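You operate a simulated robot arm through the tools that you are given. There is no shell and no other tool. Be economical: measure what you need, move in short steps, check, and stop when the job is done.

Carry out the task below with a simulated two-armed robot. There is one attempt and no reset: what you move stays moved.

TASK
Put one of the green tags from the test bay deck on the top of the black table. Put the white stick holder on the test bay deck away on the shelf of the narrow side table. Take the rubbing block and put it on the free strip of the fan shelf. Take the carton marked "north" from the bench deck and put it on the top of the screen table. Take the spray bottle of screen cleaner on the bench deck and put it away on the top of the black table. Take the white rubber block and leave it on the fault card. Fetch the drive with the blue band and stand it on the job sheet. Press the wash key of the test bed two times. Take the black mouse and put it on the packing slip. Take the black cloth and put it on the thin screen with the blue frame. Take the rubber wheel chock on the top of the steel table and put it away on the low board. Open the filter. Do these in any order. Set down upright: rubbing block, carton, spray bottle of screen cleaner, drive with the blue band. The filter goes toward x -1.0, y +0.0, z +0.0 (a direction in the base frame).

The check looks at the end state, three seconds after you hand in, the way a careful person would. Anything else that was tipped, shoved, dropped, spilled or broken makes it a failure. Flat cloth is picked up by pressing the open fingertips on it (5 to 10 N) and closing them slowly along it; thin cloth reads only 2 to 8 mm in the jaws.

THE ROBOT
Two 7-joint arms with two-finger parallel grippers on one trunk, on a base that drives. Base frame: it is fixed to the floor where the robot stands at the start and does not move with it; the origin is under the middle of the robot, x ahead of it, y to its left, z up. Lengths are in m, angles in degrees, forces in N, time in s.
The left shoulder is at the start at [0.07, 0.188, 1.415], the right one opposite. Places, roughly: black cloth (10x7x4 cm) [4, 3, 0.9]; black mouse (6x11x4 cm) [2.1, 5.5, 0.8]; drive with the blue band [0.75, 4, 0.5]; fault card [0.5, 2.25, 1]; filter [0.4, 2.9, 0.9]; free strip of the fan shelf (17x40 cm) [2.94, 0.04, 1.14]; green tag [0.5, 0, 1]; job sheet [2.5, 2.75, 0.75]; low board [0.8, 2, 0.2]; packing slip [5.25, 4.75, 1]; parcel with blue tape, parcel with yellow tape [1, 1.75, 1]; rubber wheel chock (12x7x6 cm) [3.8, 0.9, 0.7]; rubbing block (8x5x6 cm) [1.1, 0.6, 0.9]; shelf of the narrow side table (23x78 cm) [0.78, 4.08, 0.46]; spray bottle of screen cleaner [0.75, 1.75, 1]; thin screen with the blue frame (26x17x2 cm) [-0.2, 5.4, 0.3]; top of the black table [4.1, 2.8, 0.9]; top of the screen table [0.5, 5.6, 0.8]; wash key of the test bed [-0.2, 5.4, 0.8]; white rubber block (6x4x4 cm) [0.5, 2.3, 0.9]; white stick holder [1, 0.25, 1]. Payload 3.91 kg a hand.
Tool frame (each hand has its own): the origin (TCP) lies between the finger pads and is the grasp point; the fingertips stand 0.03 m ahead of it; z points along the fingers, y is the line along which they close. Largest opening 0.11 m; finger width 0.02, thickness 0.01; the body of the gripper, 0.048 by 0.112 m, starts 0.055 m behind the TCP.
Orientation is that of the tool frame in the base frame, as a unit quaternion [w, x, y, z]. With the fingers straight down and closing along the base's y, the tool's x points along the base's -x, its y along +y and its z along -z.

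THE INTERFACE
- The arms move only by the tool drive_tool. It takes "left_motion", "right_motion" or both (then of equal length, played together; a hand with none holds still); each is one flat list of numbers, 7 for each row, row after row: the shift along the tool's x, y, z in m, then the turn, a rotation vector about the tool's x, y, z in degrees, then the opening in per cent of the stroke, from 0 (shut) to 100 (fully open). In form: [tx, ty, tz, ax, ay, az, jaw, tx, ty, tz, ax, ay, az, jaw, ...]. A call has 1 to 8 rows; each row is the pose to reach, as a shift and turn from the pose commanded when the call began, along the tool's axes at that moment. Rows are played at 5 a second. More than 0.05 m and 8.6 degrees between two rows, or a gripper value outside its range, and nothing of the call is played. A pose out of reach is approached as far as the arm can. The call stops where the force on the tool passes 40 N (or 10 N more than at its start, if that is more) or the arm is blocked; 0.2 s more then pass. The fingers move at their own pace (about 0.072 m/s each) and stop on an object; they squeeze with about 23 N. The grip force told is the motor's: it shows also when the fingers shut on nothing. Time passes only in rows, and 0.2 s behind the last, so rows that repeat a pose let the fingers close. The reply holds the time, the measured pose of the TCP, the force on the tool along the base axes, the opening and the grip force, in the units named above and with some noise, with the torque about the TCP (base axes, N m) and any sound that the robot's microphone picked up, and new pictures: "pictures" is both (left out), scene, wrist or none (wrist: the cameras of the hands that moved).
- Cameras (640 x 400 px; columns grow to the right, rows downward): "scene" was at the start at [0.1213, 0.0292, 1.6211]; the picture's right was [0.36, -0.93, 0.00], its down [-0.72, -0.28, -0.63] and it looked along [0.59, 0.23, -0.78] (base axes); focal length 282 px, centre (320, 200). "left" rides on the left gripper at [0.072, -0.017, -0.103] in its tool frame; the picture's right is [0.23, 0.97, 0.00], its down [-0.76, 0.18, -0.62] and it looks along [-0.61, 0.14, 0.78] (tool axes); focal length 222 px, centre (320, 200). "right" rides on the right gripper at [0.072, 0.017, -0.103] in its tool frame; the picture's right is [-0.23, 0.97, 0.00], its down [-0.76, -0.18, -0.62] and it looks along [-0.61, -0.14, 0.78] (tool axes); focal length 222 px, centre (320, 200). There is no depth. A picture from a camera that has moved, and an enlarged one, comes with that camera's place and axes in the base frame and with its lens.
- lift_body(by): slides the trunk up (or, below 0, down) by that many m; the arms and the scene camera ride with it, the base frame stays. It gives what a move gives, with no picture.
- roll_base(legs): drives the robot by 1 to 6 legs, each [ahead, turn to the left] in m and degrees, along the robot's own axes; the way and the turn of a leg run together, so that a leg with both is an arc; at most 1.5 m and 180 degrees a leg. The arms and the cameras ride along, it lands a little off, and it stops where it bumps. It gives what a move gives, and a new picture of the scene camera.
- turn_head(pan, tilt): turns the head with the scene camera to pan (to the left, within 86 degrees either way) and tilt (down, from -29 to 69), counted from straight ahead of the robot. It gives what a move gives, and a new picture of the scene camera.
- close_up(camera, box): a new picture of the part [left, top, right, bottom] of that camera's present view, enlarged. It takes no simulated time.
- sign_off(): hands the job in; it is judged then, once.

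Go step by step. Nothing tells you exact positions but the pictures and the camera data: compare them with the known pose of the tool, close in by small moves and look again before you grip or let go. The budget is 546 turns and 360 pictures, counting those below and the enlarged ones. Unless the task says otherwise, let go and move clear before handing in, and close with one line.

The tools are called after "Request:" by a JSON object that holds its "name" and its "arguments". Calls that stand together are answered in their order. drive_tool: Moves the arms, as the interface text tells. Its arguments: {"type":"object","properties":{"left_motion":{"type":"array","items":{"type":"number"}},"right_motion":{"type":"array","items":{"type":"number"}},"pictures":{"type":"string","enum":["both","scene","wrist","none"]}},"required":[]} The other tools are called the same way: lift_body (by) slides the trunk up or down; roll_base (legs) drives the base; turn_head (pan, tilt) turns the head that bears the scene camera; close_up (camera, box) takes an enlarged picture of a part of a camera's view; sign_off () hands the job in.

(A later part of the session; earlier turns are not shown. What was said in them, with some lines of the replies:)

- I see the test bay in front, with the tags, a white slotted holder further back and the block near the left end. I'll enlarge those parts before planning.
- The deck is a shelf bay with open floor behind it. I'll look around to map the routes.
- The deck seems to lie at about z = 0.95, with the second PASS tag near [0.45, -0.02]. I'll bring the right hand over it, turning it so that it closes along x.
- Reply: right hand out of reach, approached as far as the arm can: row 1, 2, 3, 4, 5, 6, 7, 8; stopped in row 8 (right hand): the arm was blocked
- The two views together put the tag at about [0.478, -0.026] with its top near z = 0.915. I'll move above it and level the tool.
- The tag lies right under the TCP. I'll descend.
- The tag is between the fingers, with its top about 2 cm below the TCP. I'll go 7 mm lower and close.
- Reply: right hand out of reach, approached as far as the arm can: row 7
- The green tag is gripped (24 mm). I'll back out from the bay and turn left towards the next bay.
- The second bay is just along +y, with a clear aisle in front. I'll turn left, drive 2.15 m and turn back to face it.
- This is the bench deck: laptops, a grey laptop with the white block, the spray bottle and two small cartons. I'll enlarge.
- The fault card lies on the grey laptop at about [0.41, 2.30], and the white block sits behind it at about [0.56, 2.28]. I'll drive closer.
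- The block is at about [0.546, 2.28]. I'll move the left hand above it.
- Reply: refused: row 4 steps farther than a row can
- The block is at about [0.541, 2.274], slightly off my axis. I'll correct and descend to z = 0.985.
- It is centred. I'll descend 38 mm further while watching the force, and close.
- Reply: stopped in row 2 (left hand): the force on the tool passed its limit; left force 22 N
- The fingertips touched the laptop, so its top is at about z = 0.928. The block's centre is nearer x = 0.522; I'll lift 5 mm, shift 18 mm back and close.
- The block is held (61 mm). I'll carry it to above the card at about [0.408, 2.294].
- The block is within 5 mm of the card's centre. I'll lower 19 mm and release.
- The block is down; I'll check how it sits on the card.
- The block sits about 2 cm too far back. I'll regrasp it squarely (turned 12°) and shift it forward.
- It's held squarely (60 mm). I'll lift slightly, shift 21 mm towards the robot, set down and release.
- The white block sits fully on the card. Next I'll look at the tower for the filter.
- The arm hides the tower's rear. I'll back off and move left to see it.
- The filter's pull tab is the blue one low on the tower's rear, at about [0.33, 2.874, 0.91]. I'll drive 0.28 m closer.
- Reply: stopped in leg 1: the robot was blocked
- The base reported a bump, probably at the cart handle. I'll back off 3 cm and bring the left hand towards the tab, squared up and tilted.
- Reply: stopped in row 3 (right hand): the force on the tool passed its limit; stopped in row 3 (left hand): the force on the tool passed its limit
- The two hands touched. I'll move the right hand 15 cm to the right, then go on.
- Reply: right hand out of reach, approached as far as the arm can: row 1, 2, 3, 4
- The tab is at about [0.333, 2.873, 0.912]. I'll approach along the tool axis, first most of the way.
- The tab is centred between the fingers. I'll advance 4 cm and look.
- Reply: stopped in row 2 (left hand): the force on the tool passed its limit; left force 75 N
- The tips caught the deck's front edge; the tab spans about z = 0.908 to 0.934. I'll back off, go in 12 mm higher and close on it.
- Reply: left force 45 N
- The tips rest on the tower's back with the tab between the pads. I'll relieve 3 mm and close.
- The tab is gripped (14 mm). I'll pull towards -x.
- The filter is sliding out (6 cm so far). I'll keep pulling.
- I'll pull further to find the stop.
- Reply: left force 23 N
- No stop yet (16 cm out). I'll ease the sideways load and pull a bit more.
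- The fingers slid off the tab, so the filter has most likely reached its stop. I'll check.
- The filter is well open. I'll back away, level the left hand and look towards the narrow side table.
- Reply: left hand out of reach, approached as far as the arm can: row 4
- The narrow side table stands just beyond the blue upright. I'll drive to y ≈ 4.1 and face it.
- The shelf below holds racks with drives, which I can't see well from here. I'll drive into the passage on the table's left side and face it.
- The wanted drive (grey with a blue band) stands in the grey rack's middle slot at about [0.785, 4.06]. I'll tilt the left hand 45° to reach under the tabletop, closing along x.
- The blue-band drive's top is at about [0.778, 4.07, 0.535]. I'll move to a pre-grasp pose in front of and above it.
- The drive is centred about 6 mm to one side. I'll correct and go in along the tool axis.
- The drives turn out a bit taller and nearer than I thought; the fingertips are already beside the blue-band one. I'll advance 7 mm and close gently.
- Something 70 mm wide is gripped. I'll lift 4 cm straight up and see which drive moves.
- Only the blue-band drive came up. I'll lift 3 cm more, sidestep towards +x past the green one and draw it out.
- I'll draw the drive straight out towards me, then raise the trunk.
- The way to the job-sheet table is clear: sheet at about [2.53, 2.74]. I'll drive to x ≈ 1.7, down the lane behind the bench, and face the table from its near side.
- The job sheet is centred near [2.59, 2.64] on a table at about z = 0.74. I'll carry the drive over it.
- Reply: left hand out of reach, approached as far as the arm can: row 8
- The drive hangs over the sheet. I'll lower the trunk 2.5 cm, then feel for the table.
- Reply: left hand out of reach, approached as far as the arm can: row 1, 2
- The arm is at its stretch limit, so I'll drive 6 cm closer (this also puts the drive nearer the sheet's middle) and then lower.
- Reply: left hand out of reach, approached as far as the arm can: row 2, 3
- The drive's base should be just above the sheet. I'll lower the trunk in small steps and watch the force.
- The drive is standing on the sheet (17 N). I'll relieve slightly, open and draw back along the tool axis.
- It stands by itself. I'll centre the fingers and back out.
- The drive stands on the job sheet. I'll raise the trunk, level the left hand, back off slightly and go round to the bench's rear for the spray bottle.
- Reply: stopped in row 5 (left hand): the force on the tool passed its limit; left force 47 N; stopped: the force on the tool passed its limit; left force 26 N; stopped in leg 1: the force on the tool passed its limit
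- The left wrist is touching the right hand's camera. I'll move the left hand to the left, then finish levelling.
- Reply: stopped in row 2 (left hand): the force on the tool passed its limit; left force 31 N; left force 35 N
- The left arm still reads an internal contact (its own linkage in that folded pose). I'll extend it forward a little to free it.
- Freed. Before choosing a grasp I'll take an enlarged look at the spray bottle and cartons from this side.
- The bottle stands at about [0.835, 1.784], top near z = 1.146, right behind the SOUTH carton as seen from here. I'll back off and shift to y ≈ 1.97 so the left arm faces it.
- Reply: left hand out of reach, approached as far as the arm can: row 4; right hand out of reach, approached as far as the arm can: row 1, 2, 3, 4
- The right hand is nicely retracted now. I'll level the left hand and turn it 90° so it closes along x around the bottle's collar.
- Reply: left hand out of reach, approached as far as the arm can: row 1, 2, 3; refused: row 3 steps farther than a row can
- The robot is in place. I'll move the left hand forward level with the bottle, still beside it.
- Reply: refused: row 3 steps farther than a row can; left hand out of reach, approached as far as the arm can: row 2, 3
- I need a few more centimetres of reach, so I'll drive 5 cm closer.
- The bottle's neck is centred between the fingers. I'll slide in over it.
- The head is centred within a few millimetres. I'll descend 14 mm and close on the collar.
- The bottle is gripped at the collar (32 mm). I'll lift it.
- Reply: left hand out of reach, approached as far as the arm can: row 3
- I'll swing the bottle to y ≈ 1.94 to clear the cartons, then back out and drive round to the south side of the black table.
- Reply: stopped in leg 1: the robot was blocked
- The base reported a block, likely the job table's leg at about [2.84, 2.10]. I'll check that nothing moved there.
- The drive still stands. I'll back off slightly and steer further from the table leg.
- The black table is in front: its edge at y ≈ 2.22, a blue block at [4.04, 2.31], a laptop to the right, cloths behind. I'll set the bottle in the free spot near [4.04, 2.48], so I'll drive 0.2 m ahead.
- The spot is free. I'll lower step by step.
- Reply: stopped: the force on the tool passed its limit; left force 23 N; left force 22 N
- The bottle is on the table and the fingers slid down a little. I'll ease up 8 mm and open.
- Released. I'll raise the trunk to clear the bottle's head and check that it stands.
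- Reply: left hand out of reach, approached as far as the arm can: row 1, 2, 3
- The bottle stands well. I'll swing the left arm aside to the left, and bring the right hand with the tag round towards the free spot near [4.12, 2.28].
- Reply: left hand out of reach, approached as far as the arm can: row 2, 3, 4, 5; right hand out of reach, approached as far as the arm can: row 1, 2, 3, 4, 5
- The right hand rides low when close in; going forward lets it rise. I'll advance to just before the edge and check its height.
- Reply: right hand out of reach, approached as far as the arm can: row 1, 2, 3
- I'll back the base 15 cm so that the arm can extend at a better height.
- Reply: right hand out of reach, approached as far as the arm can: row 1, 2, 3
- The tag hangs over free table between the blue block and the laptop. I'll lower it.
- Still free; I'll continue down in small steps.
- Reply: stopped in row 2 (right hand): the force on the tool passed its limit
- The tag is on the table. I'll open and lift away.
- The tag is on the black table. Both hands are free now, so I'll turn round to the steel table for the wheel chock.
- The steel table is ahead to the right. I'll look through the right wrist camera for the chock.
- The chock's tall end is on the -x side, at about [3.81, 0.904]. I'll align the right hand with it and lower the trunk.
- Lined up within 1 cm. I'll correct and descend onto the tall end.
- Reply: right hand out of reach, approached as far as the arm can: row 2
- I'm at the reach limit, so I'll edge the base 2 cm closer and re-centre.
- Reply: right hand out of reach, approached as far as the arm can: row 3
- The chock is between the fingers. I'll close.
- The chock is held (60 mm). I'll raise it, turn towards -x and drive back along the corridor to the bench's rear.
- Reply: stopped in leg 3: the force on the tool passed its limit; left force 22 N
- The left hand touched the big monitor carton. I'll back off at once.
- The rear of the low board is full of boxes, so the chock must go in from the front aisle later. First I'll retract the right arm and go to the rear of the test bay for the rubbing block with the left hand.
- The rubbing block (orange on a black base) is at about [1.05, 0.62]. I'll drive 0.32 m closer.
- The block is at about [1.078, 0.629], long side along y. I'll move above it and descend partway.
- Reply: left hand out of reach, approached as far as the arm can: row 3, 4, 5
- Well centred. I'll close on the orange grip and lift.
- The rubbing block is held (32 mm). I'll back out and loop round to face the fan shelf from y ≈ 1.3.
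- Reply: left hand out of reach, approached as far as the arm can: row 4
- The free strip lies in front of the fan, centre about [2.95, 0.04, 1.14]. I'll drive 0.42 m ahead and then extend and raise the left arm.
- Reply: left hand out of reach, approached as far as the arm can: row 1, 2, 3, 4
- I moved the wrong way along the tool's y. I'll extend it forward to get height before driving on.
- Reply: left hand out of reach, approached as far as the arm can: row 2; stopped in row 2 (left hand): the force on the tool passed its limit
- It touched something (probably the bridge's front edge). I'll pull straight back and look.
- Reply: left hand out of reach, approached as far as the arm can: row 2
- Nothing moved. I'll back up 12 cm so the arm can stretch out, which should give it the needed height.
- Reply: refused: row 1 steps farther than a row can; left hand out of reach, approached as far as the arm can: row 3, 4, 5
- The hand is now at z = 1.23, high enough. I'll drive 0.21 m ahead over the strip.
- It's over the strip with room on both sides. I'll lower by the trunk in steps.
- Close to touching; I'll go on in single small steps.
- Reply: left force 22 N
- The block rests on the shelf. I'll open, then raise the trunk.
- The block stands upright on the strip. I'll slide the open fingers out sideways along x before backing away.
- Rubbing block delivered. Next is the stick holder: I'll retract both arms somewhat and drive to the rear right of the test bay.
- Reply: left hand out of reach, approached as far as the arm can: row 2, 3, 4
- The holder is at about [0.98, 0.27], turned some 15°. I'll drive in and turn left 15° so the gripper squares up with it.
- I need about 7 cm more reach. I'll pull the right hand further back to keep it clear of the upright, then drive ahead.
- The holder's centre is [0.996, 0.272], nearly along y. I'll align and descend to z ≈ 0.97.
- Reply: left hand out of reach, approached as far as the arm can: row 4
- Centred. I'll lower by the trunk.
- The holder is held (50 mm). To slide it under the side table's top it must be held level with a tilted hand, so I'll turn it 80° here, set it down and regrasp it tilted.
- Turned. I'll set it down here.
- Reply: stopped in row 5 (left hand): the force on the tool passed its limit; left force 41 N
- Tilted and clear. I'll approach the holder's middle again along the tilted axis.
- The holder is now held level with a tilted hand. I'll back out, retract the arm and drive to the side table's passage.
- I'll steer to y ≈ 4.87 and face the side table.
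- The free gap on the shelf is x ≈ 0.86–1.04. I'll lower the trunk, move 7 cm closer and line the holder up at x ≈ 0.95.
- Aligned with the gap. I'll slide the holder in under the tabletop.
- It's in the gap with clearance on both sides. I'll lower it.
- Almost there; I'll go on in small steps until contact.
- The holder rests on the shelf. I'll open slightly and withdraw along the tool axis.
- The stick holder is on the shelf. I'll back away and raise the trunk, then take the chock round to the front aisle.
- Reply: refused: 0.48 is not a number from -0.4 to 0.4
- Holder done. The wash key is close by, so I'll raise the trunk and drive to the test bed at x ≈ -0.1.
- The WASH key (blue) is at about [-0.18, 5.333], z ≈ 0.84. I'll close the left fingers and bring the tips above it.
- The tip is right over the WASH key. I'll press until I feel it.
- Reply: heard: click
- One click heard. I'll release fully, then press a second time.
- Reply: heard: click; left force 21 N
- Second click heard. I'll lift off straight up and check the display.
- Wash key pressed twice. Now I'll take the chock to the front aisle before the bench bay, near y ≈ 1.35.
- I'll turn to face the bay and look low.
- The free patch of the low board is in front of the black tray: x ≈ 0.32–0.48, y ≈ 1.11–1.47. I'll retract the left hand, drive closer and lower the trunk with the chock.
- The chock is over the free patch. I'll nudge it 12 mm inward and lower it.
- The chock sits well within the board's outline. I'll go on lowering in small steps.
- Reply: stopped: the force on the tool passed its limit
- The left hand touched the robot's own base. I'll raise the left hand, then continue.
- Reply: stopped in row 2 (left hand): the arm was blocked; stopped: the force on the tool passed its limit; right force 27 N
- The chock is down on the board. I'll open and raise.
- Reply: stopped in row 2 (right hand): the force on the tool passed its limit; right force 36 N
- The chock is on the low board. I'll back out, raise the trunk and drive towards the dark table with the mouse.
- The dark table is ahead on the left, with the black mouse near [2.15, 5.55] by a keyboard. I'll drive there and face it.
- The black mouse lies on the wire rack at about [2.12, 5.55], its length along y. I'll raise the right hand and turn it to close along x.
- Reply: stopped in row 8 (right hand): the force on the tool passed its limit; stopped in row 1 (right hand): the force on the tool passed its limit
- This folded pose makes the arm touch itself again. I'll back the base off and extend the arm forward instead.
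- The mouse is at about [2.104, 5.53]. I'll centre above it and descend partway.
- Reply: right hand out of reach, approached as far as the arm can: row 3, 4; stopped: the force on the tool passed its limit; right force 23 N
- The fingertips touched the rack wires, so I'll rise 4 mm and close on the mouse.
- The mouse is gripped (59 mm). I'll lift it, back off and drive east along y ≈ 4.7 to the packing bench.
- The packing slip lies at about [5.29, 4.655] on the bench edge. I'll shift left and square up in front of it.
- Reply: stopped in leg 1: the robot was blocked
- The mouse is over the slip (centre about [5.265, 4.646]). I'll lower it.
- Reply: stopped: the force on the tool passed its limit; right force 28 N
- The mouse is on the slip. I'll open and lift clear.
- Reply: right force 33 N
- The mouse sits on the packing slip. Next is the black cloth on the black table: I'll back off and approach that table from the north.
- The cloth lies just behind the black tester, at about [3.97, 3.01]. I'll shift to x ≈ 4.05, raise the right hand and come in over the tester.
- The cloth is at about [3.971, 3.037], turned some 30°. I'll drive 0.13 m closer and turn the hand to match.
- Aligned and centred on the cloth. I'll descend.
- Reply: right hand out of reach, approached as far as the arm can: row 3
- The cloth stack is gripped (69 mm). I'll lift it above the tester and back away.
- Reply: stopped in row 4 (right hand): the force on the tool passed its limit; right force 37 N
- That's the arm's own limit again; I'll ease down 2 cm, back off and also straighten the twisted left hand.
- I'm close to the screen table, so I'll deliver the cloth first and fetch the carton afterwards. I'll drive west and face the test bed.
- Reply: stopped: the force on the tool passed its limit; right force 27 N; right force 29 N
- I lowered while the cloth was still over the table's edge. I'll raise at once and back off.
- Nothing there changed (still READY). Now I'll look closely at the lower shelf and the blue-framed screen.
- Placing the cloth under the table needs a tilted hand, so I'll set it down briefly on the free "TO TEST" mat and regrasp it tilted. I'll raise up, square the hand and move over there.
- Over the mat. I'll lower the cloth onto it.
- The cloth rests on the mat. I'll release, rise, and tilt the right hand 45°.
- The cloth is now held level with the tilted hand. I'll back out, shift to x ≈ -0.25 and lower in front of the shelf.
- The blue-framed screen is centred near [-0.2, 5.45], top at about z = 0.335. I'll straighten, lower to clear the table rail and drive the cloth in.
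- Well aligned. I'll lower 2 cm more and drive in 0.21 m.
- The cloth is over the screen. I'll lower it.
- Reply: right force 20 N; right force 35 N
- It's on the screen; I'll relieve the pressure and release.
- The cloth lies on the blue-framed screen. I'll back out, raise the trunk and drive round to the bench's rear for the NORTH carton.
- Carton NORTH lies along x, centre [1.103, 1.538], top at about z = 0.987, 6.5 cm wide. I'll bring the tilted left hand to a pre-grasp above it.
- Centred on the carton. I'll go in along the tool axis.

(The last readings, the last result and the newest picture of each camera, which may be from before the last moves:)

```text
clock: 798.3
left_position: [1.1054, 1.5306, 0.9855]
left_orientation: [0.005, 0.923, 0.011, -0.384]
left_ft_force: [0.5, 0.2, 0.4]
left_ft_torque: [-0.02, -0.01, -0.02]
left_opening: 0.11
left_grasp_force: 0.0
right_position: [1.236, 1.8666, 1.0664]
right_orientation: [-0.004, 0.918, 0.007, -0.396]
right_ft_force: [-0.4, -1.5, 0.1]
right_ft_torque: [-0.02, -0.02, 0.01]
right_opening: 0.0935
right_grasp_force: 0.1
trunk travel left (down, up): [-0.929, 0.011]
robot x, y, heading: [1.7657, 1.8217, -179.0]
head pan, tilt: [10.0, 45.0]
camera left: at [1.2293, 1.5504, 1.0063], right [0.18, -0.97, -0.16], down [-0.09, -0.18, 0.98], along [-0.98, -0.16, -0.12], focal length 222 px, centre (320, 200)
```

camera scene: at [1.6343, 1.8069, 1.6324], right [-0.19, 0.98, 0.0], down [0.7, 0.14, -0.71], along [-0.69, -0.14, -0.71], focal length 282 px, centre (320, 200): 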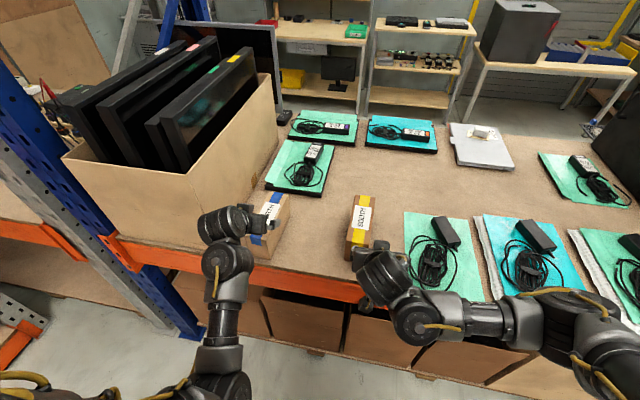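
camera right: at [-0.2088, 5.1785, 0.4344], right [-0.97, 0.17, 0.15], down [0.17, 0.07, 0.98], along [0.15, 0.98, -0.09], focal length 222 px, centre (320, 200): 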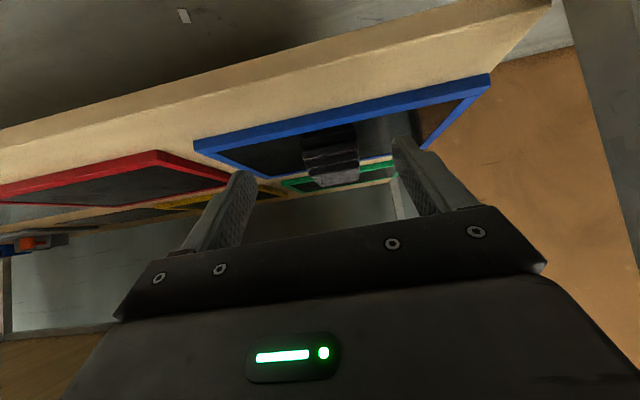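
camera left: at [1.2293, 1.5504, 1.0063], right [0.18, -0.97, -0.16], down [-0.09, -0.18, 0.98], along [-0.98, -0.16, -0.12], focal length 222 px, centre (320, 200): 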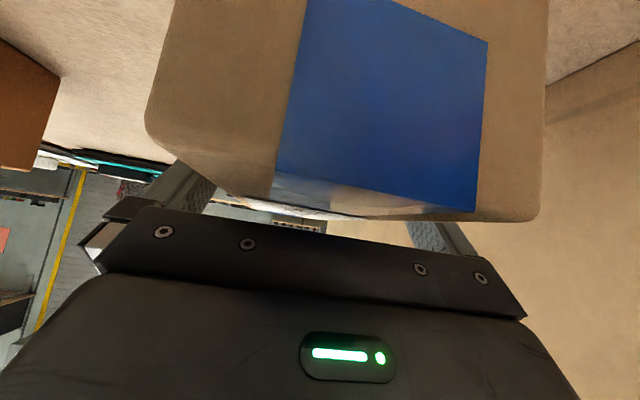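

Request:
{"name": "drive_tool", "arguments": {"left_motion": [0, 0, 0.012, 0, 0, 0, 100, 0, 0, 0.012, 0, 0, 0, 80, 0, 0, 0.012, 0, 0, 0, 60, 0, 0, 0.012, 0, 0, 0, 40, 0, 0, 0.012, 0, 0, 0, 40, -0.02, 0, -0.008, 0, 0, 0, 40, -0.05, 0, -0.038, 0, 0, 0, 40], "pictures": "both"}}

```text
clock: 799.9
left_position: [1.0972, 1.5296, 1.0444]
left_orientation: [0.005, 0.924, 0.011, -0.382]
left_ft_force: [0.2, 0.0, -5.9]
left_ft_torque: [-0.03, 0.08, 0.0]
left_opening: 0.0659
left_grasp_force: 22.9
right_position: [1.2371, 1.8666, 1.0656]
right_orientation: [-0.003, 0.918, 0.007, -0.396]
right_ft_force: [-0.4, 0.5, 0.2]
right_ft_torque: [-0.02, -0.01, 0.05]
right_opening: 0.0937
right_grasp_force: 0.0
trunk travel left (down, up): [-0.929, 0.011]
robot x, y, heading: [1.7655, 1.824, -178.8]
head pan, tilt: [10.0, 45.0]
camera scene: at [1.6375, 1.8077, 1.6326], right [-0.19, 0.98, 0.0], down [0.69, 0.14, -0.71], along [-0.69, -0.14, -0.71], focal length 282 px, centre (320, 200)
camera left: at [1.2216, 1.5497, 1.0652], right [0.18, -0.97, -0.16], down [-0.09, -0.18, 0.98], along [-0.98, -0.16, -0.12], focal length 222 px, centre (320, 200)
```

scene: 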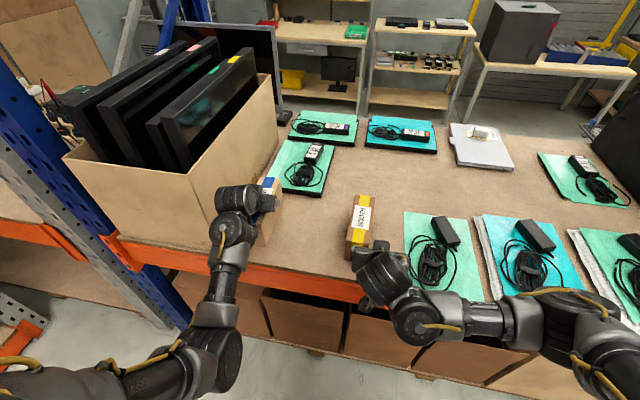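
left: 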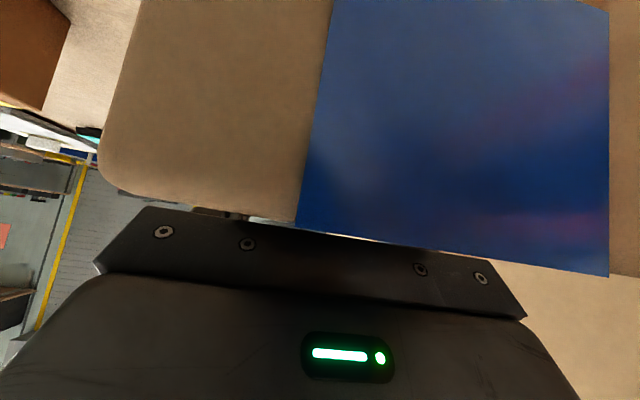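

The carton is held (66 mm, level). I'll back off slightly and pull both arms in before turning.

Request:
{"name": "roll_base", "arguments": {"legs": [[-0.12, 0]]}}

Request:
{"name": "drive_tool", "arguments": {"left_motion": [0.03, 0, -0.03, 0, 0, 0, 40, 0.06, 0, -0.06, 0, 0, 0, 40, 0.09, 0, -0.09, 0, 0, 0, 40, 0.12, 0, -0.12, 0, 0, 0, 40, 0.14, 0, -0.14, 0, 0, 0, 40], "right_motion": [0.03, 0, -0.03, 0, 0, 0, 60, 0.06, 0, -0.06, 0, 0, 0, 60, 0.09, 0, -0.09, 0, 0, 0, 60, 0.12, 0, -0.12, 0, 0, 0, 60, 0.14, 0, -0.14, 0, 0, 0, 60], "pictures": "scene"}}

```text
clock: 801.1
left_position: [1.2144, 1.5319, 1.0441]
left_orientation: [0.005, 0.923, 0.01, -0.384]
left_ft_force: [0.7, -0.4, -5.6]
left_ft_torque: [0.0, 0.05, 0.01]
left_opening: 0.0659
left_grasp_force: 22.9
right_position: [1.3542, 1.8694, 1.0667]
right_orientation: [-0.004, 0.918, 0.006, -0.395]
right_ft_force: [0.0, -0.4, 0.3]
right_ft_torque: [0.0, -0.02, 0.01]
right_opening: 0.0936
right_grasp_force: 0.0
trunk travel left (down, up): [-0.929, 0.011]
robot x, y, heading: [1.8861, 1.8254, -179.2]
head pan, tilt: [10.0, 45.0]
camera scene: at [1.7542, 1.8091, 1.6326], right [-0.19, 0.98, 0.0], down [0.69, 0.13, -0.71], along [-0.69, -0.13, -0.71], focal length 282 px, centre (320, 200)
```

scene: 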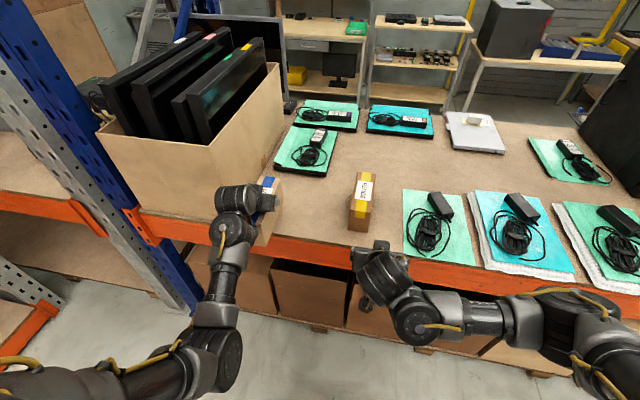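

```text
clock: 802.4
left_position: [1.4161, 1.4667, 1.0464]
left_orientation: [0.087, 0.922, -0.022, -0.376]
left_ft_force: [-0.4, -0.7, -5.5]
left_ft_torque: [0.06, 0.08, -0.02]
left_opening: 0.0659
left_grasp_force: 24.0
left hand out of reach, approached as far as the arm can: row 5
right_position: [1.5284, 1.8712, 1.0483]
right_orientation: [-0.003, 0.918, 0.008, -0.395]
right_ft_force: [-0.6, -0.5, 0.4]
right_ft_torque: [-0.02, 0.01, -0.01]
right_opening: 0.0658
right_grasp_force: 0.0
right hand out of reach, approached as far as the arm can: row 4, 5
trunk travel left (down, up): [-0.929, 0.011]
robot x, y, heading: [1.887, 1.8204, -179.3]
head pan, tilt: [10.0, 45.0]
stopped in row 5 (left hand): the arm was blocked; the commanded pose is now the measured one
camera scene: at [1.7535, 1.8055, 1.6325], right [-0.19, 0.98, 0.0], down [0.69, 0.14, -0.71], along [-0.69, -0.13, -0.71], focal length 282 px, centre (320, 200)
```

scene: 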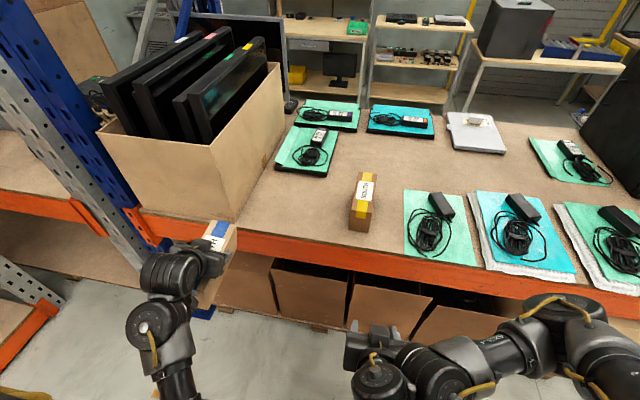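

Request:
{"name": "roll_base", "arguments": {"legs": [[0, -83], [1.3, 0], [0, -6.5], [1.5, 0], [0, 90], [0.5, 0]]}}

Request:
{"name": "turn_head", "arguments": {"pan": 0, "tilt": 40}}

```text
clock: 826.5
left_position: [0.7456, 4.2938, 1.0497]
left_orientation: [0.08, 0.921, -0.038, -0.379]
left_ft_force: [-0.3, 0.0, -5.9]
left_ft_torque: [0.04, 0.05, -0.01]
left_opening: 0.0657
left_grasp_force: 23.1
right_position: [0.8731, 4.6931, 1.0484]
right_orientation: [-0.01, 0.918, -0.01, -0.396]
right_ft_force: [-0.1, 0.3, -0.5]
right_ft_torque: [-0.01, 0.01, 0.01]
right_opening: 0.0661
right_grasp_force: 0.0
trunk travel left (down, up): [-0.929, 0.011]
robot x, y, heading: [1.2267, 4.6317, 178.9]
head pan, tilt: [10.0, 45.0]
camera scene: at [1.0964, 4.6208, 1.6328], right [-0.16, 0.99, 0.0], down [0.7, 0.11, -0.71], along [-0.7, -0.11, -0.71], focal length 282 px, centre (320, 200)
```

scene: 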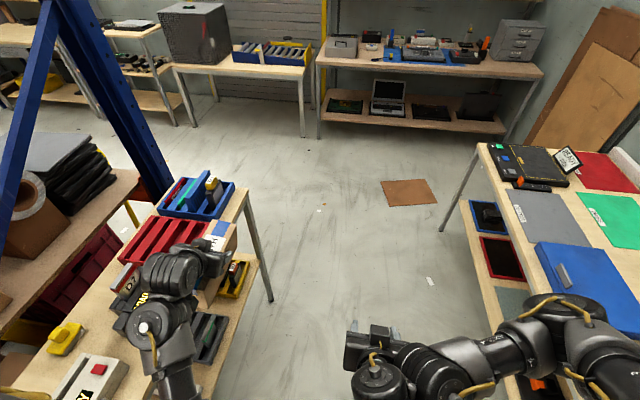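

```text
clock: 827.2
left_position: [0.7444, 4.2932, 1.0488]
left_orientation: [0.08, 0.921, -0.039, -0.378]
left_ft_force: [0.6, 0.1, -6.2]
left_ft_torque: [0.03, 0.05, -0.01]
left_opening: 0.066
left_grasp_force: 23.2
right_position: [0.8722, 4.6936, 1.0483]
right_orientation: [-0.01, 0.919, -0.009, -0.395]
right_ft_force: [-0.2, 0.0, -0.1]
right_ft_torque: [0.0, -0.03, 0.0]
right_opening: 0.0658
right_grasp_force: 0.0
trunk travel left (down, up): [-0.929, 0.011]
robot x, y, heading: [1.2262, 4.6332, 178.7]
head pan, tilt: [0.0, 40.0]
camera scene: at [1.09, 4.635, 1.6398], right [0.02, 1.0, 0.0], down [0.64, -0.01, -0.77], along [-0.77, 0.01, -0.64], focal length 282 px, centre (320, 200)
```

scene: 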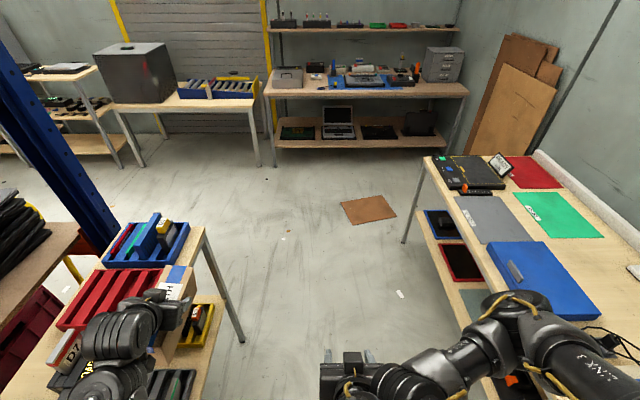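

The left hand rides close along the side table's edge here. I'll turn right first to swing it away, then move to x ≈ 0.57 and face the screen table.

Request:
{"name": "roll_base", "arguments": {"legs": [[0, -20], [0.68, 0], [0, -68.5]]}}

Request:
{"name": "turn_head", "arguments": {"pan": 0, "tilt": 42}}

```text
clock: 835.0
left_position: [0.2414, 5.3459, 1.0504]
left_orientation: [0.208, -0.635, 0.667, 0.329]
left_ft_force: [0.1, 0.7, -6.3]
left_ft_torque: [0.04, -0.03, 0.02]
left_opening: 0.0661
left_grasp_force: 23.4
right_position: [0.6466, 5.229, 1.0484]
right_orientation: [-0.282, 0.653, -0.646, -0.277]
right_ft_force: [0.5, -0.6, -0.5]
right_ft_torque: [0.04, 0.01, 0.03]
right_opening: 0.066
right_grasp_force: 0.0
trunk travel left (down, up): [-0.929, 0.011]
robot x, y, heading: [0.5963, 4.8753, 90.6]
head pan, tilt: [0.0, 40.0]
camera scene: at [0.5934, 5.0115, 1.6399], right [1.0, 0.01, 0.0], down [0.01, -0.64, -0.77], along [-0.01, 0.77, -0.64], focal length 282 px, centre (320, 200)
```

scene: 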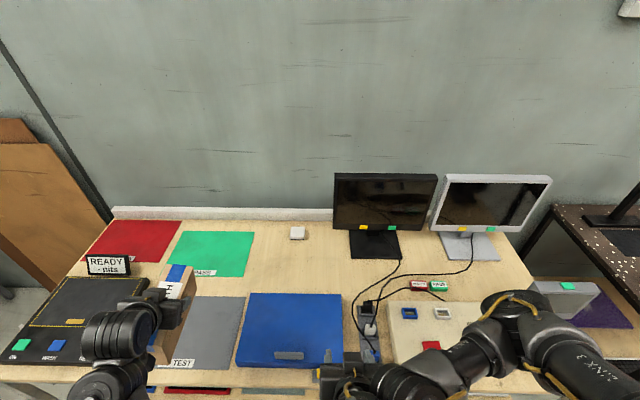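

```text
clock: 835.6
left_position: [0.2422, 5.346, 1.0512]
left_orientation: [0.207, -0.635, 0.667, 0.329]
left_ft_force: [-0.1, -0.1, -5.4]
left_ft_torque: [0.05, 0.0, 0.0]
left_opening: 0.0658
left_grasp_force: 22.8
right_position: [0.6472, 5.2294, 1.0483]
right_orientation: [-0.282, 0.653, -0.646, -0.277]
right_ft_force: [0.0, 0.1, 1.1]
right_ft_torque: [0.0, -0.02, 0.0]
right_opening: 0.0658
right_grasp_force: 0.2
trunk travel left (down, up): [-0.929, 0.011]
robot x, y, heading: [0.5941, 4.8712, 91.2]
head pan, tilt: [0.0, 42.0]
camera scene: at [0.5937, 5.0101, 1.637], right [1.0, 0.01, 0.0], down [0.01, -0.67, -0.74], along [-0.01, 0.74, -0.67], focal length 282 px, centre (320, 200)
```

scene: 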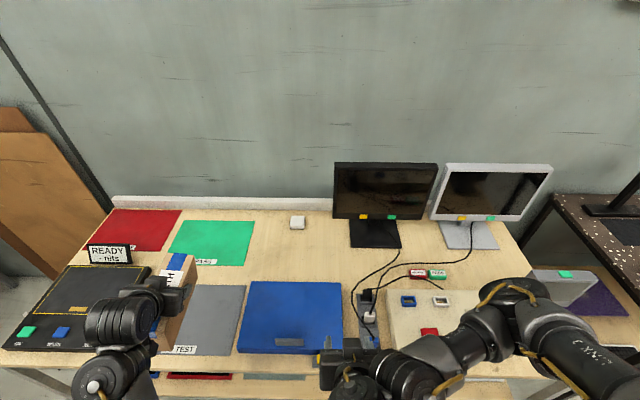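

The free bare area is behind the blue case, around [0.43, 5.66]. I'll extend the left arm forward while levelling the carton again.

Request:
{"name": "drive_tool", "arguments": {"left_motion": [-0.025, 0, 0.025, 2.7, -0.1, -2, 40, -0.05, 0, 0.05, 5.4, -0.3, -4.1, 40, -0.08, 0, 0.08, 8.1, -0.4, -6.2, 40], "pictures": "wrist"}}

```text
clock: 836.4
left_position: [0.236, 5.4609, 1.049]
left_orientation: [-0.267, 0.654, -0.653, -0.275]
left_ft_force: [-0.6, 0.5, -6.0]
left_ft_torque: [0.01, -0.02, -0.01]
left_opening: 0.0661
left_grasp_force: 22.7
right_position: [0.6473, 5.2315, 1.047]
right_orientation: [-0.281, 0.653, -0.647, -0.277]
right_ft_force: [-0.2, 1.1, 1.0]
right_ft_torque: [-0.01, -0.01, 0.03]
right_opening: 0.0661
right_grasp_force: 0.0
trunk travel left (down, up): [-0.929, 0.011]
robot x, y, heading: [0.5997, 4.872, 90.9]
head pan, tilt: [0.0, 42.0]
camera left: at [0.2542, 5.3358, 1.0707], right [-0.97, -0.16, -0.15], down [-0.17, 0.1, 0.98], along [-0.15, 0.98, -0.12], focal length 222 px, centre (320, 200)
```

left: 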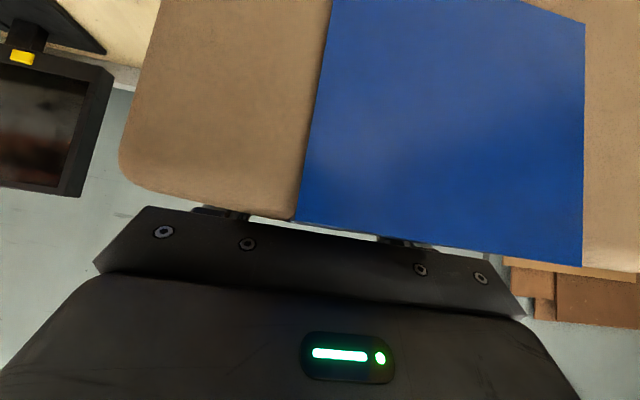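

Request:
{"name": "drive_tool", "arguments": {"left_motion": [-0.01, -0.04, 0.01, 0, 0, 0, 40, -0.02, -0.08, 0.02, 0, 0, 0, 40, -0.035, -0.12, 0.035, 0, 0, 0, 40, -0.05, -0.16, 0.05, 0, 0, 0, 40, -0.07, -0.194, 0.07, 0, 0, 0, 40], "pictures": "none"}}

Request:
{"name": "lift_body", "arguments": {"by": -0.1}}

Request:
{"name": "roll_base", "arguments": {"legs": [[0.04, 0]]}}

```text
clock: 837.6
left_position: [0.4367, 5.5613, 1.0473]
left_orientation: [-0.27, 0.653, -0.653, -0.272]
left_ft_force: [0.1, 0.0, -5.9]
left_ft_torque: [0.04, -0.02, -0.01]
left_opening: 0.0662
left_grasp_force: 23.6
right_position: [0.649, 5.2314, 1.047]
right_orientation: [-0.281, 0.653, -0.646, -0.278]
right_ft_force: [0.9, -0.1, -0.6]
right_ft_torque: [0.03, -0.03, 0.09]
right_opening: 0.0659
right_grasp_force: 0.1
trunk travel left (down, up): [-0.929, 0.011]
robot x, y, heading: [0.5963, 4.8715, 90.7]
head pan, tilt: [0.0, 42.0]
```

```text
clock: 839.0
left_position: [0.4348, 5.5589, 0.9485]
left_orientation: [0.272, -0.652, 0.654, 0.271]
left_ft_force: [-0.6, -0.3, -6.1]
left_ft_torque: [0.05, -0.01, -0.02]
left_opening: 0.0659
left_grasp_force: 22.5
right_position: [0.6467, 5.2292, 0.9477]
right_orientation: [-0.281, 0.654, -0.645, -0.278]
right_ft_force: [-0.8, 0.7, -0.2]
right_ft_torque: [0.02, 0.02, -0.01]
right_opening: 0.0661
right_grasp_force: 0.1
trunk travel left (down, up): [-0.829, 0.111]
robot x, y, heading: [0.5917, 4.877, 91.0]
head pan, tilt: [0.0, 42.0]
```

```text
clock: 839.9
left_position: [0.4349, 5.5922, 0.954]
left_orientation: [-0.273, 0.652, -0.652, -0.274]
left_ft_force: [0.0, -1.4, -5.9]
left_ft_torque: [0.02, -0.02, 0.03]
left_opening: 0.0663
left_grasp_force: 23.3
right_position: [0.6453, 5.2637, 0.9512]
right_orientation: [-0.284, 0.652, -0.645, -0.28]
right_ft_force: [-0.1, -0.4, -0.3]
right_ft_torque: [0.01, 0.02, 0.0]
right_opening: 0.0659
right_grasp_force: 0.2
trunk travel left (down, up): [-0.829, 0.111]
robot x, y, heading: [0.5948, 4.9137, 90.7]
head pan, tilt: [0.0, 42.0]
camera scene: at [0.5933, 5.0391, 1.5381], right [1.0, 0.01, 0.0], down [0.01, -0.66, -0.75], along [-0.01, 0.75, -0.66], focal length 282 px, centre (320, 200)
```

scene: 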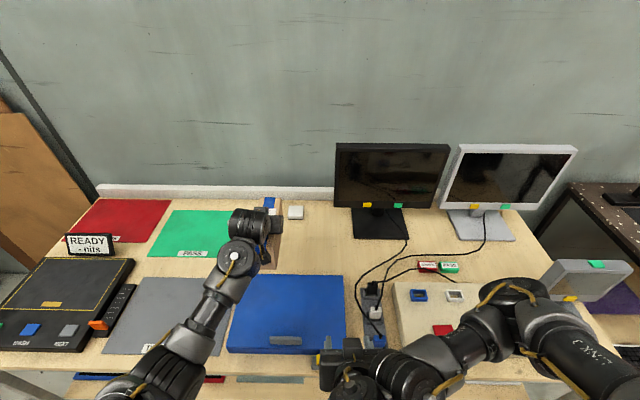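

Request:
{"name": "drive_tool", "arguments": {"left_motion": [-0.022, 0.0, 0.022, 0, 0, 0, 40, -0.042, 0.0, 0.042, 0, 0, 0, 40, -0.02, 0.0, 0.064, 0, 0, 0, 40, -0.0, 0.0, 0.084, 0, 0, 0, 40], "pictures": "wrist"}}

```text
clock: 840.9
left_position: [0.4343, 5.6577, 0.8878]
left_orientation: [0.272, -0.652, 0.653, 0.271]
left_ft_force: [-0.4, -0.3, -6.0]
left_ft_torque: [-0.01, 0.0, 0.03]
left_opening: 0.0656
left_grasp_force: 23.1
right_position: [0.6468, 5.2687, 0.9479]
right_orientation: [-0.282, 0.654, -0.646, -0.277]
right_ft_force: [0.0, 0.2, -0.5]
right_ft_torque: [-0.02, -0.01, 0.0]
right_opening: 0.0657
right_grasp_force: 0.1
trunk travel left (down, up): [-0.829, 0.111]
robot x, y, heading: [0.5953, 4.912, 90.9]
head pan, tilt: [0.0, 42.0]
camera left: at [0.4514, 5.5326, 0.9097], right [-0.97, -0.16, -0.16], down [-0.18, 0.09, 0.98], along [-0.14, 0.98, -0.12], focal length 222 px, centre (320, 200)
```

left: 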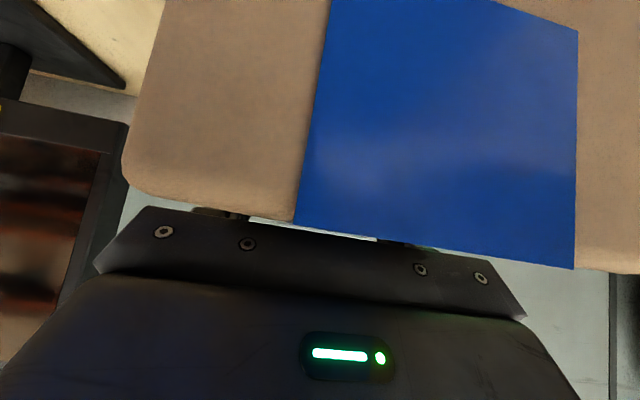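

Request:
{"name": "close_up", "arguments": {"camera": "scene", "box": [160, 160, 360, 285]}}

Request:
{"name": "lift_body", "arguments": {"by": -0.035}}

Request:
{"name": "lift_body", "arguments": {"by": -0.007}}

```text
3.20 times, centred on (260, 222) of scene
camera zoom: at [0.5935, 5.0494, 1.537], right [1.0, 0.01, 0.0], down [0.01, -0.67, -0.74], along [-0.01, 0.74, -0.67], focal length 903 px, centre (512, 128)
```

zoom: 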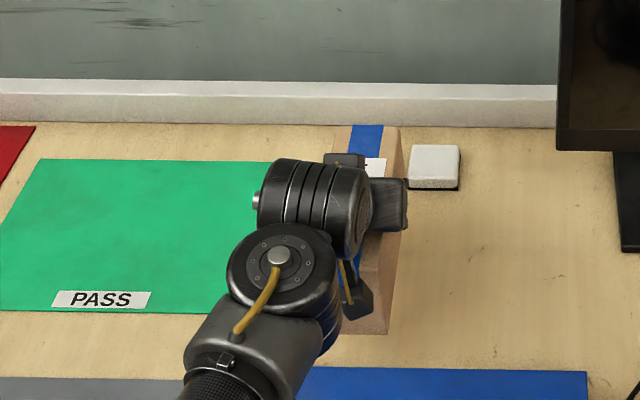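

```text
clock: 841.6
left_position: [0.433, 5.6571, 0.8531]
left_orientation: [-0.271, 0.653, -0.653, -0.272]
left_ft_force: [-0.7, -0.3, -5.6]
left_ft_torque: [0.04, 0.02, 0.0]
left_opening: 0.0661
left_grasp_force: 23.1
right_position: [0.6475, 5.2701, 0.9124]
right_orientation: [-0.282, 0.653, -0.645, -0.278]
right_ft_force: [-0.2, -0.2, -0.5]
right_ft_torque: [0.01, 0.0, 0.01]
right_opening: 0.066
right_grasp_force: 0.2
trunk travel left (down, up): [-0.794, 0.146]
robot x, y, heading: [0.5944, 4.9141, 90.9]
head pan, tilt: [0.0, 42.0]
```

```text
clock: 842.2
left_position: [0.4345, 5.6572, 0.8463]
left_orientation: [-0.27, 0.653, -0.653, -0.272]
left_ft_force: [0.6, 0.0, -5.9]
left_ft_torque: [0.03, -0.01, -0.03]
left_opening: 0.0661
left_grasp_force: 23.4
right_position: [0.6456, 5.2687, 0.9044]
right_orientation: [-0.281, 0.654, -0.645, -0.278]
right_ft_force: [0.1, 0.3, 0.2]
right_ft_torque: [-0.01, -0.01, 0.01]
right_opening: 0.0658
right_grasp_force: 0.0
trunk travel left (down, up): [-0.787, 0.153]
robot x, y, heading: [0.5951, 4.9138, 90.6]
head pan, tilt: [0.0, 42.0]
```

Request:
{"name": "lift_body", "arguments": {"by": -0.006}}

Request:
{"name": "lift_body", "arguments": {"by": -0.005}}

Request:
{"name": "lift_body", "arguments": {"by": -0.004}}

```text
clock: 842.8
left_position: [0.4335, 5.6563, 0.8396]
left_orientation: [-0.27, 0.653, -0.653, -0.272]
left_ft_force: [-0.7, -0.2, -6.7]
left_ft_torque: [0.07, -0.02, 0.02]
left_opening: 0.0659
left_grasp_force: 23.4
right_position: [0.6461, 5.2683, 0.8998]
right_orientation: [-0.282, 0.654, -0.645, -0.278]
right_ft_force: [0.1, 0.1, -0.4]
right_ft_torque: [-0.01, 0.0, -0.02]
right_opening: 0.0661
right_grasp_force: 0.1
trunk travel left (down, up): [-0.781, 0.159]
robot x, y, heading: [0.5945, 4.9158, 90.9]
head pan, tilt: [0.0, 42.0]
```

```text
clock: 843.3
left_position: [0.4341, 5.6563, 0.8357]
left_orientation: [-0.271, 0.654, -0.652, -0.272]
left_ft_force: [-0.2, 0.1, -5.7]
left_ft_torque: [0.07, 0.01, 0.0]
left_opening: 0.0657
left_grasp_force: 22.8
right_position: [0.6459, 5.2694, 0.8943]
right_orientation: [-0.281, 0.654, -0.646, -0.277]
right_ft_force: [-0.1, 0.1, 0.2]
right_ft_torque: [0.0, -0.01, -0.01]
right_opening: 0.0663
right_grasp_force: 0.1
trunk travel left (down, up): [-0.776, 0.164]
robot x, y, heading: [0.5976, 4.9159, 90.7]
head pan, tilt: [0.0, 42.0]
```

```text
clock: 843.8
left_position: [0.4343, 5.6563, 0.8313]
left_orientation: [-0.27, 0.653, -0.653, -0.272]
left_ft_force: [0.7, 0.1, -4.8]
left_ft_torque: [0.05, -0.01, 0.01]
left_opening: 0.066
left_grasp_force: 22.9
right_position: [0.6462, 5.2686, 0.891]
right_orientation: [-0.281, 0.654, -0.645, -0.277]
right_ft_force: [0.0, 0.4, -0.3]
right_ft_torque: [-0.01, 0.02, 0.01]
right_opening: 0.0661
right_grasp_force: 0.1
trunk travel left (down, up): [-0.772, 0.168]
robot x, y, heading: [0.596, 4.9111, 91.0]
head pan, tilt: [0.0, 42.0]
```

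Request:
{"name": "lift_body", "arguments": {"by": -0.004}}

Request:
{"name": "lift_body", "arguments": {"by": -0.004}}

Request:
{"name": "lift_body", "arguments": {"by": -0.003}}

```text
clock: 844.4
left_position: [0.4343, 5.6571, 0.8287]
left_orientation: [0.271, -0.653, 0.653, 0.272]
left_ft_force: [-0.2, 1.0, -0.9]
left_ft_torque: [-0.36, 0.2, -0.04]
left_opening: 0.0662
left_grasp_force: 23.1
right_position: [0.6459, 5.2681, 0.8861]
right_orientation: [-0.281, 0.654, -0.645, -0.277]
right_ft_force: [-0.6, 0.3, -0.3]
right_ft_torque: [0.01, -0.03, 0.01]
right_opening: 0.0657
right_grasp_force: 0.1
trunk travel left (down, up): [-0.768, 0.172]
robot x, y, heading: [0.5964, 4.914, 90.8]
head pan, tilt: [0.0, 42.0]
```

```text
clock: 844.9
left_position: [0.4353, 5.656, 0.8291]
left_orientation: [-0.275, 0.652, -0.651, -0.275]
left_ft_force: [-3.5, 3.9, 15.2]
left_ft_torque: [-0.82, 0.01, -0.28]
left_opening: 0.0656
left_grasp_force: 23.1
right_position: [0.6462, 5.266, 0.8828]
right_orientation: [-0.282, 0.653, -0.646, -0.278]
right_ft_force: [1.0, 0.7, -0.5]
right_ft_torque: [-0.01, 0.02, 0.0]
right_opening: 0.0661
right_grasp_force: 0.1
trunk travel left (down, up): [-0.764, 0.176]
robot x, y, heading: [0.5967, 4.9168, 90.7]
head pan, tilt: [0.0, 42.0]
```

```text
clock: 845.4
left_position: [0.4339, 5.6553, 0.8285]
left_orientation: [-0.276, 0.651, -0.651, -0.276]
left_ft_force: [-5.6, 10.0, 34.2]
left_ft_torque: [-2.14, 0.07, -0.41]
left_opening: 0.0658
left_grasp_force: 23.3
right_position: [0.6475, 5.2662, 0.8815]
right_orientation: [-0.282, 0.653, -0.645, -0.278]
right_ft_force: [-0.1, 0.0, 0.1]
right_ft_torque: [-0.01, -0.01, 0.01]
right_opening: 0.0658
right_grasp_force: 0.0
trunk travel left (down, up): [-0.761, 0.179]
robot x, y, heading: [0.5945, 4.9129, 90.7]
head pan, tilt: [0.0, 42.0]
```

The carton stands on the table. I'll relieve, open and withdraw up along the tool axis.

Request:
{"name": "lift_body", "arguments": {"by": 0.005}}

Request:
{"name": "drive_tool", "arguments": {"left_motion": [0, 0, 0, 0, 0, 0, 65, 0, 0, 0, 0, 0, 0, 80, 0, 0, 0, 0, 0, 0, 88, 0, 0, -0.03, 0, 0, 0, 88, 0, 0, -0.07, 0, 0, 0, 88, 0, 0, -0.11, 0, 0, 0, 88, 0, 0, -0.15, 0, 0, 0, 88], "pictures": "both"}}

```text
clock: 845.9
left_position: [0.4337, 5.6566, 0.8281]
left_orientation: [-0.273, 0.652, -0.652, -0.273]
left_ft_force: [-3.1, 11.4, 19.3]
left_ft_torque: [0.36, -0.09, 0.12]
left_opening: 0.0661
left_grasp_force: 23.0
right_position: [0.6457, 5.268, 0.8864]
right_orientation: [-0.281, 0.654, -0.645, -0.278]
right_ft_force: [-0.1, -0.1, -0.8]
right_ft_torque: [-0.01, 0.0, 0.01]
right_opening: 0.066
right_grasp_force: 0.0
trunk travel left (down, up): [-0.766, 0.174]
robot x, y, heading: [0.5954, 4.9141, 90.6]
head pan, tilt: [0.0, 42.0]
```

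```text
clock: 847.5
left_position: [0.4321, 5.5485, 0.9287]
left_orientation: [-0.271, 0.653, -0.653, -0.271]
left_ft_force: [0.4, 0.0, -0.1]
left_ft_torque: [0.04, 0.02, -0.03]
left_opening: 0.0967
left_grasp_force: 0.0
right_position: [0.6459, 5.2675, 0.8858]
right_orientation: [-0.282, 0.654, -0.645, -0.277]
right_ft_force: [-0.2, 0.3, 0.1]
right_ft_torque: [0.01, -0.04, 0.01]
right_opening: 0.0659
right_grasp_force: 0.0
trunk travel left (down, up): [-0.766, 0.174]
robot x, y, heading: [0.5967, 4.9137, 90.6]
head pan, tilt: [0.0, 42.0]
camera scene: at [0.5926, 5.0472, 1.4741], right [1.0, 0.01, 0.0], down [0.01, -0.67, -0.74], along [-0.01, 0.74, -0.67], focal length 282 px, centre (320, 200)
camera left: at [0.4489, 5.4243, 0.9499], right [-0.97, -0.16, -0.16], down [-0.18, 0.1, 0.98], along [-0.14, 0.98, -0.12], focal length 222 px, centre (320, 200)
```

scene: 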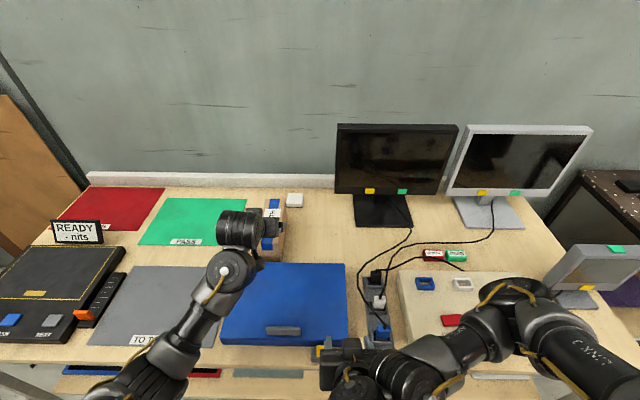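
left: 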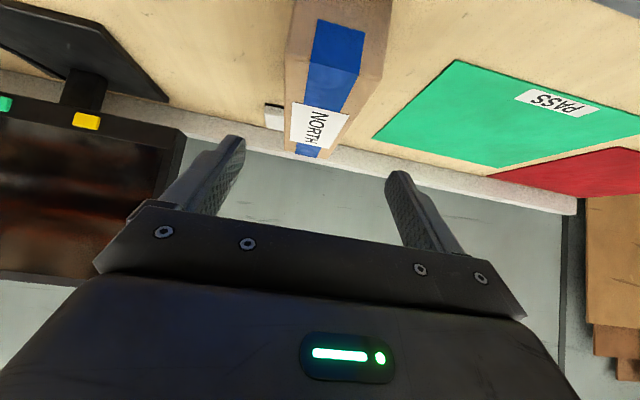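

The carton stands upright on the table. I'll raise the trunk and back clear.

Request:
{"name": "lift_body", "arguments": {"by": 0.15}}

Request:
{"name": "roll_base", "arguments": {"legs": [[-0.3, 0]]}}

Request:
{"name": "close_up", "arguments": {"camera": "scene", "box": [100, 130, 420, 330]}}

```text
clock: 849.3
left_position: [0.4326, 5.5508, 1.0791]
left_orientation: [-0.27, 0.654, -0.653, -0.272]
left_ft_force: [-0.3, -0.5, 0.2]
left_ft_torque: [0.02, 0.0, 0.0]
left_opening: 0.097
left_grasp_force: 0.0
right_position: [0.6467, 5.2681, 1.0353]
right_orientation: [-0.282, 0.653, -0.645, -0.278]
right_ft_force: [-0.1, -0.2, 0.0]
right_ft_torque: [0.0, 0.03, 0.0]
right_opening: 0.0659
right_grasp_force: 0.1
trunk travel left (down, up): [-0.916, 0.024]
robot x, y, heading: [0.5985, 4.9119, 91.1]
head pan, tilt: [0.0, 42.0]
```

```text
clock: 851.4
left_position: [0.4378, 5.2487, 1.077]
left_orientation: [0.271, -0.652, 0.654, 0.271]
left_ft_force: [-0.7, 0.1, 0.6]
left_ft_torque: [-0.02, 0.01, 0.0]
left_opening: 0.0968
left_grasp_force: 0.0
right_position: [0.6515, 4.9666, 1.0351]
right_orientation: [-0.282, 0.652, -0.648, -0.276]
right_ft_force: [0.6, 0.1, 0.2]
right_ft_torque: [0.03, -0.03, 0.02]
right_opening: 0.0661
right_grasp_force: 0.1
trunk travel left (down, up): [-0.916, 0.024]
robot x, y, heading: [0.6022, 4.6094, 90.7]
head pan, tilt: [0.0, 42.0]
camera scene: at [0.5979, 4.748, 1.6239], right [1.0, 0.01, 0.0], down [0.01, -0.67, -0.74], along [-0.01, 0.74, -0.67], focal length 282 px, centre (320, 200)
```

scene: 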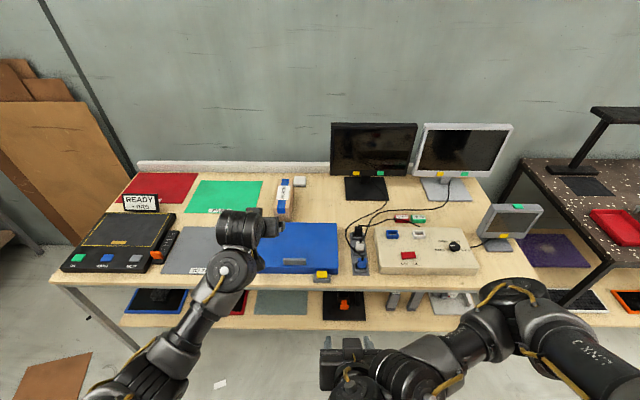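

```text
2.00 times, centred on (260, 230) of scene
camera zoom: at [0.5979, 4.748, 1.6239], right [1.0, 0.01, 0.0], down [0.01, -0.67, -0.74], along [-0.01, 0.74, -0.67], focal length 564 px, centre (440, 140)
```

zoom: 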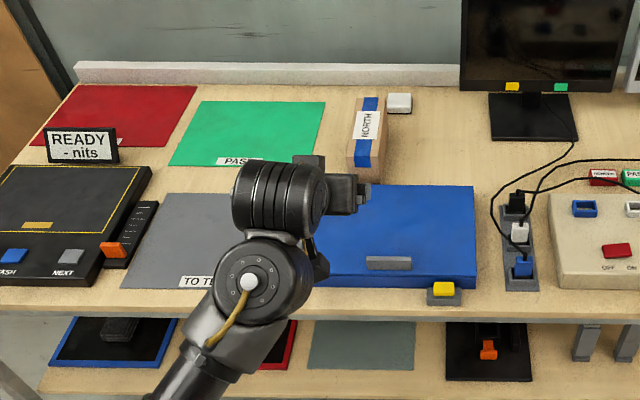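

All twelve jobs are done and both hands are empty and clear, so I'm handing in.

Request:
{"name": "sign_off", "arguments": {}}

```text
The job is handed in.
```

All twelve jobs are done and handed in. On the way the robot bumped a few things lightly (the big monitor carton, a table edge, probably a cart handle and a table leg), and in the pictures I took afterwards I saw nothing moved.
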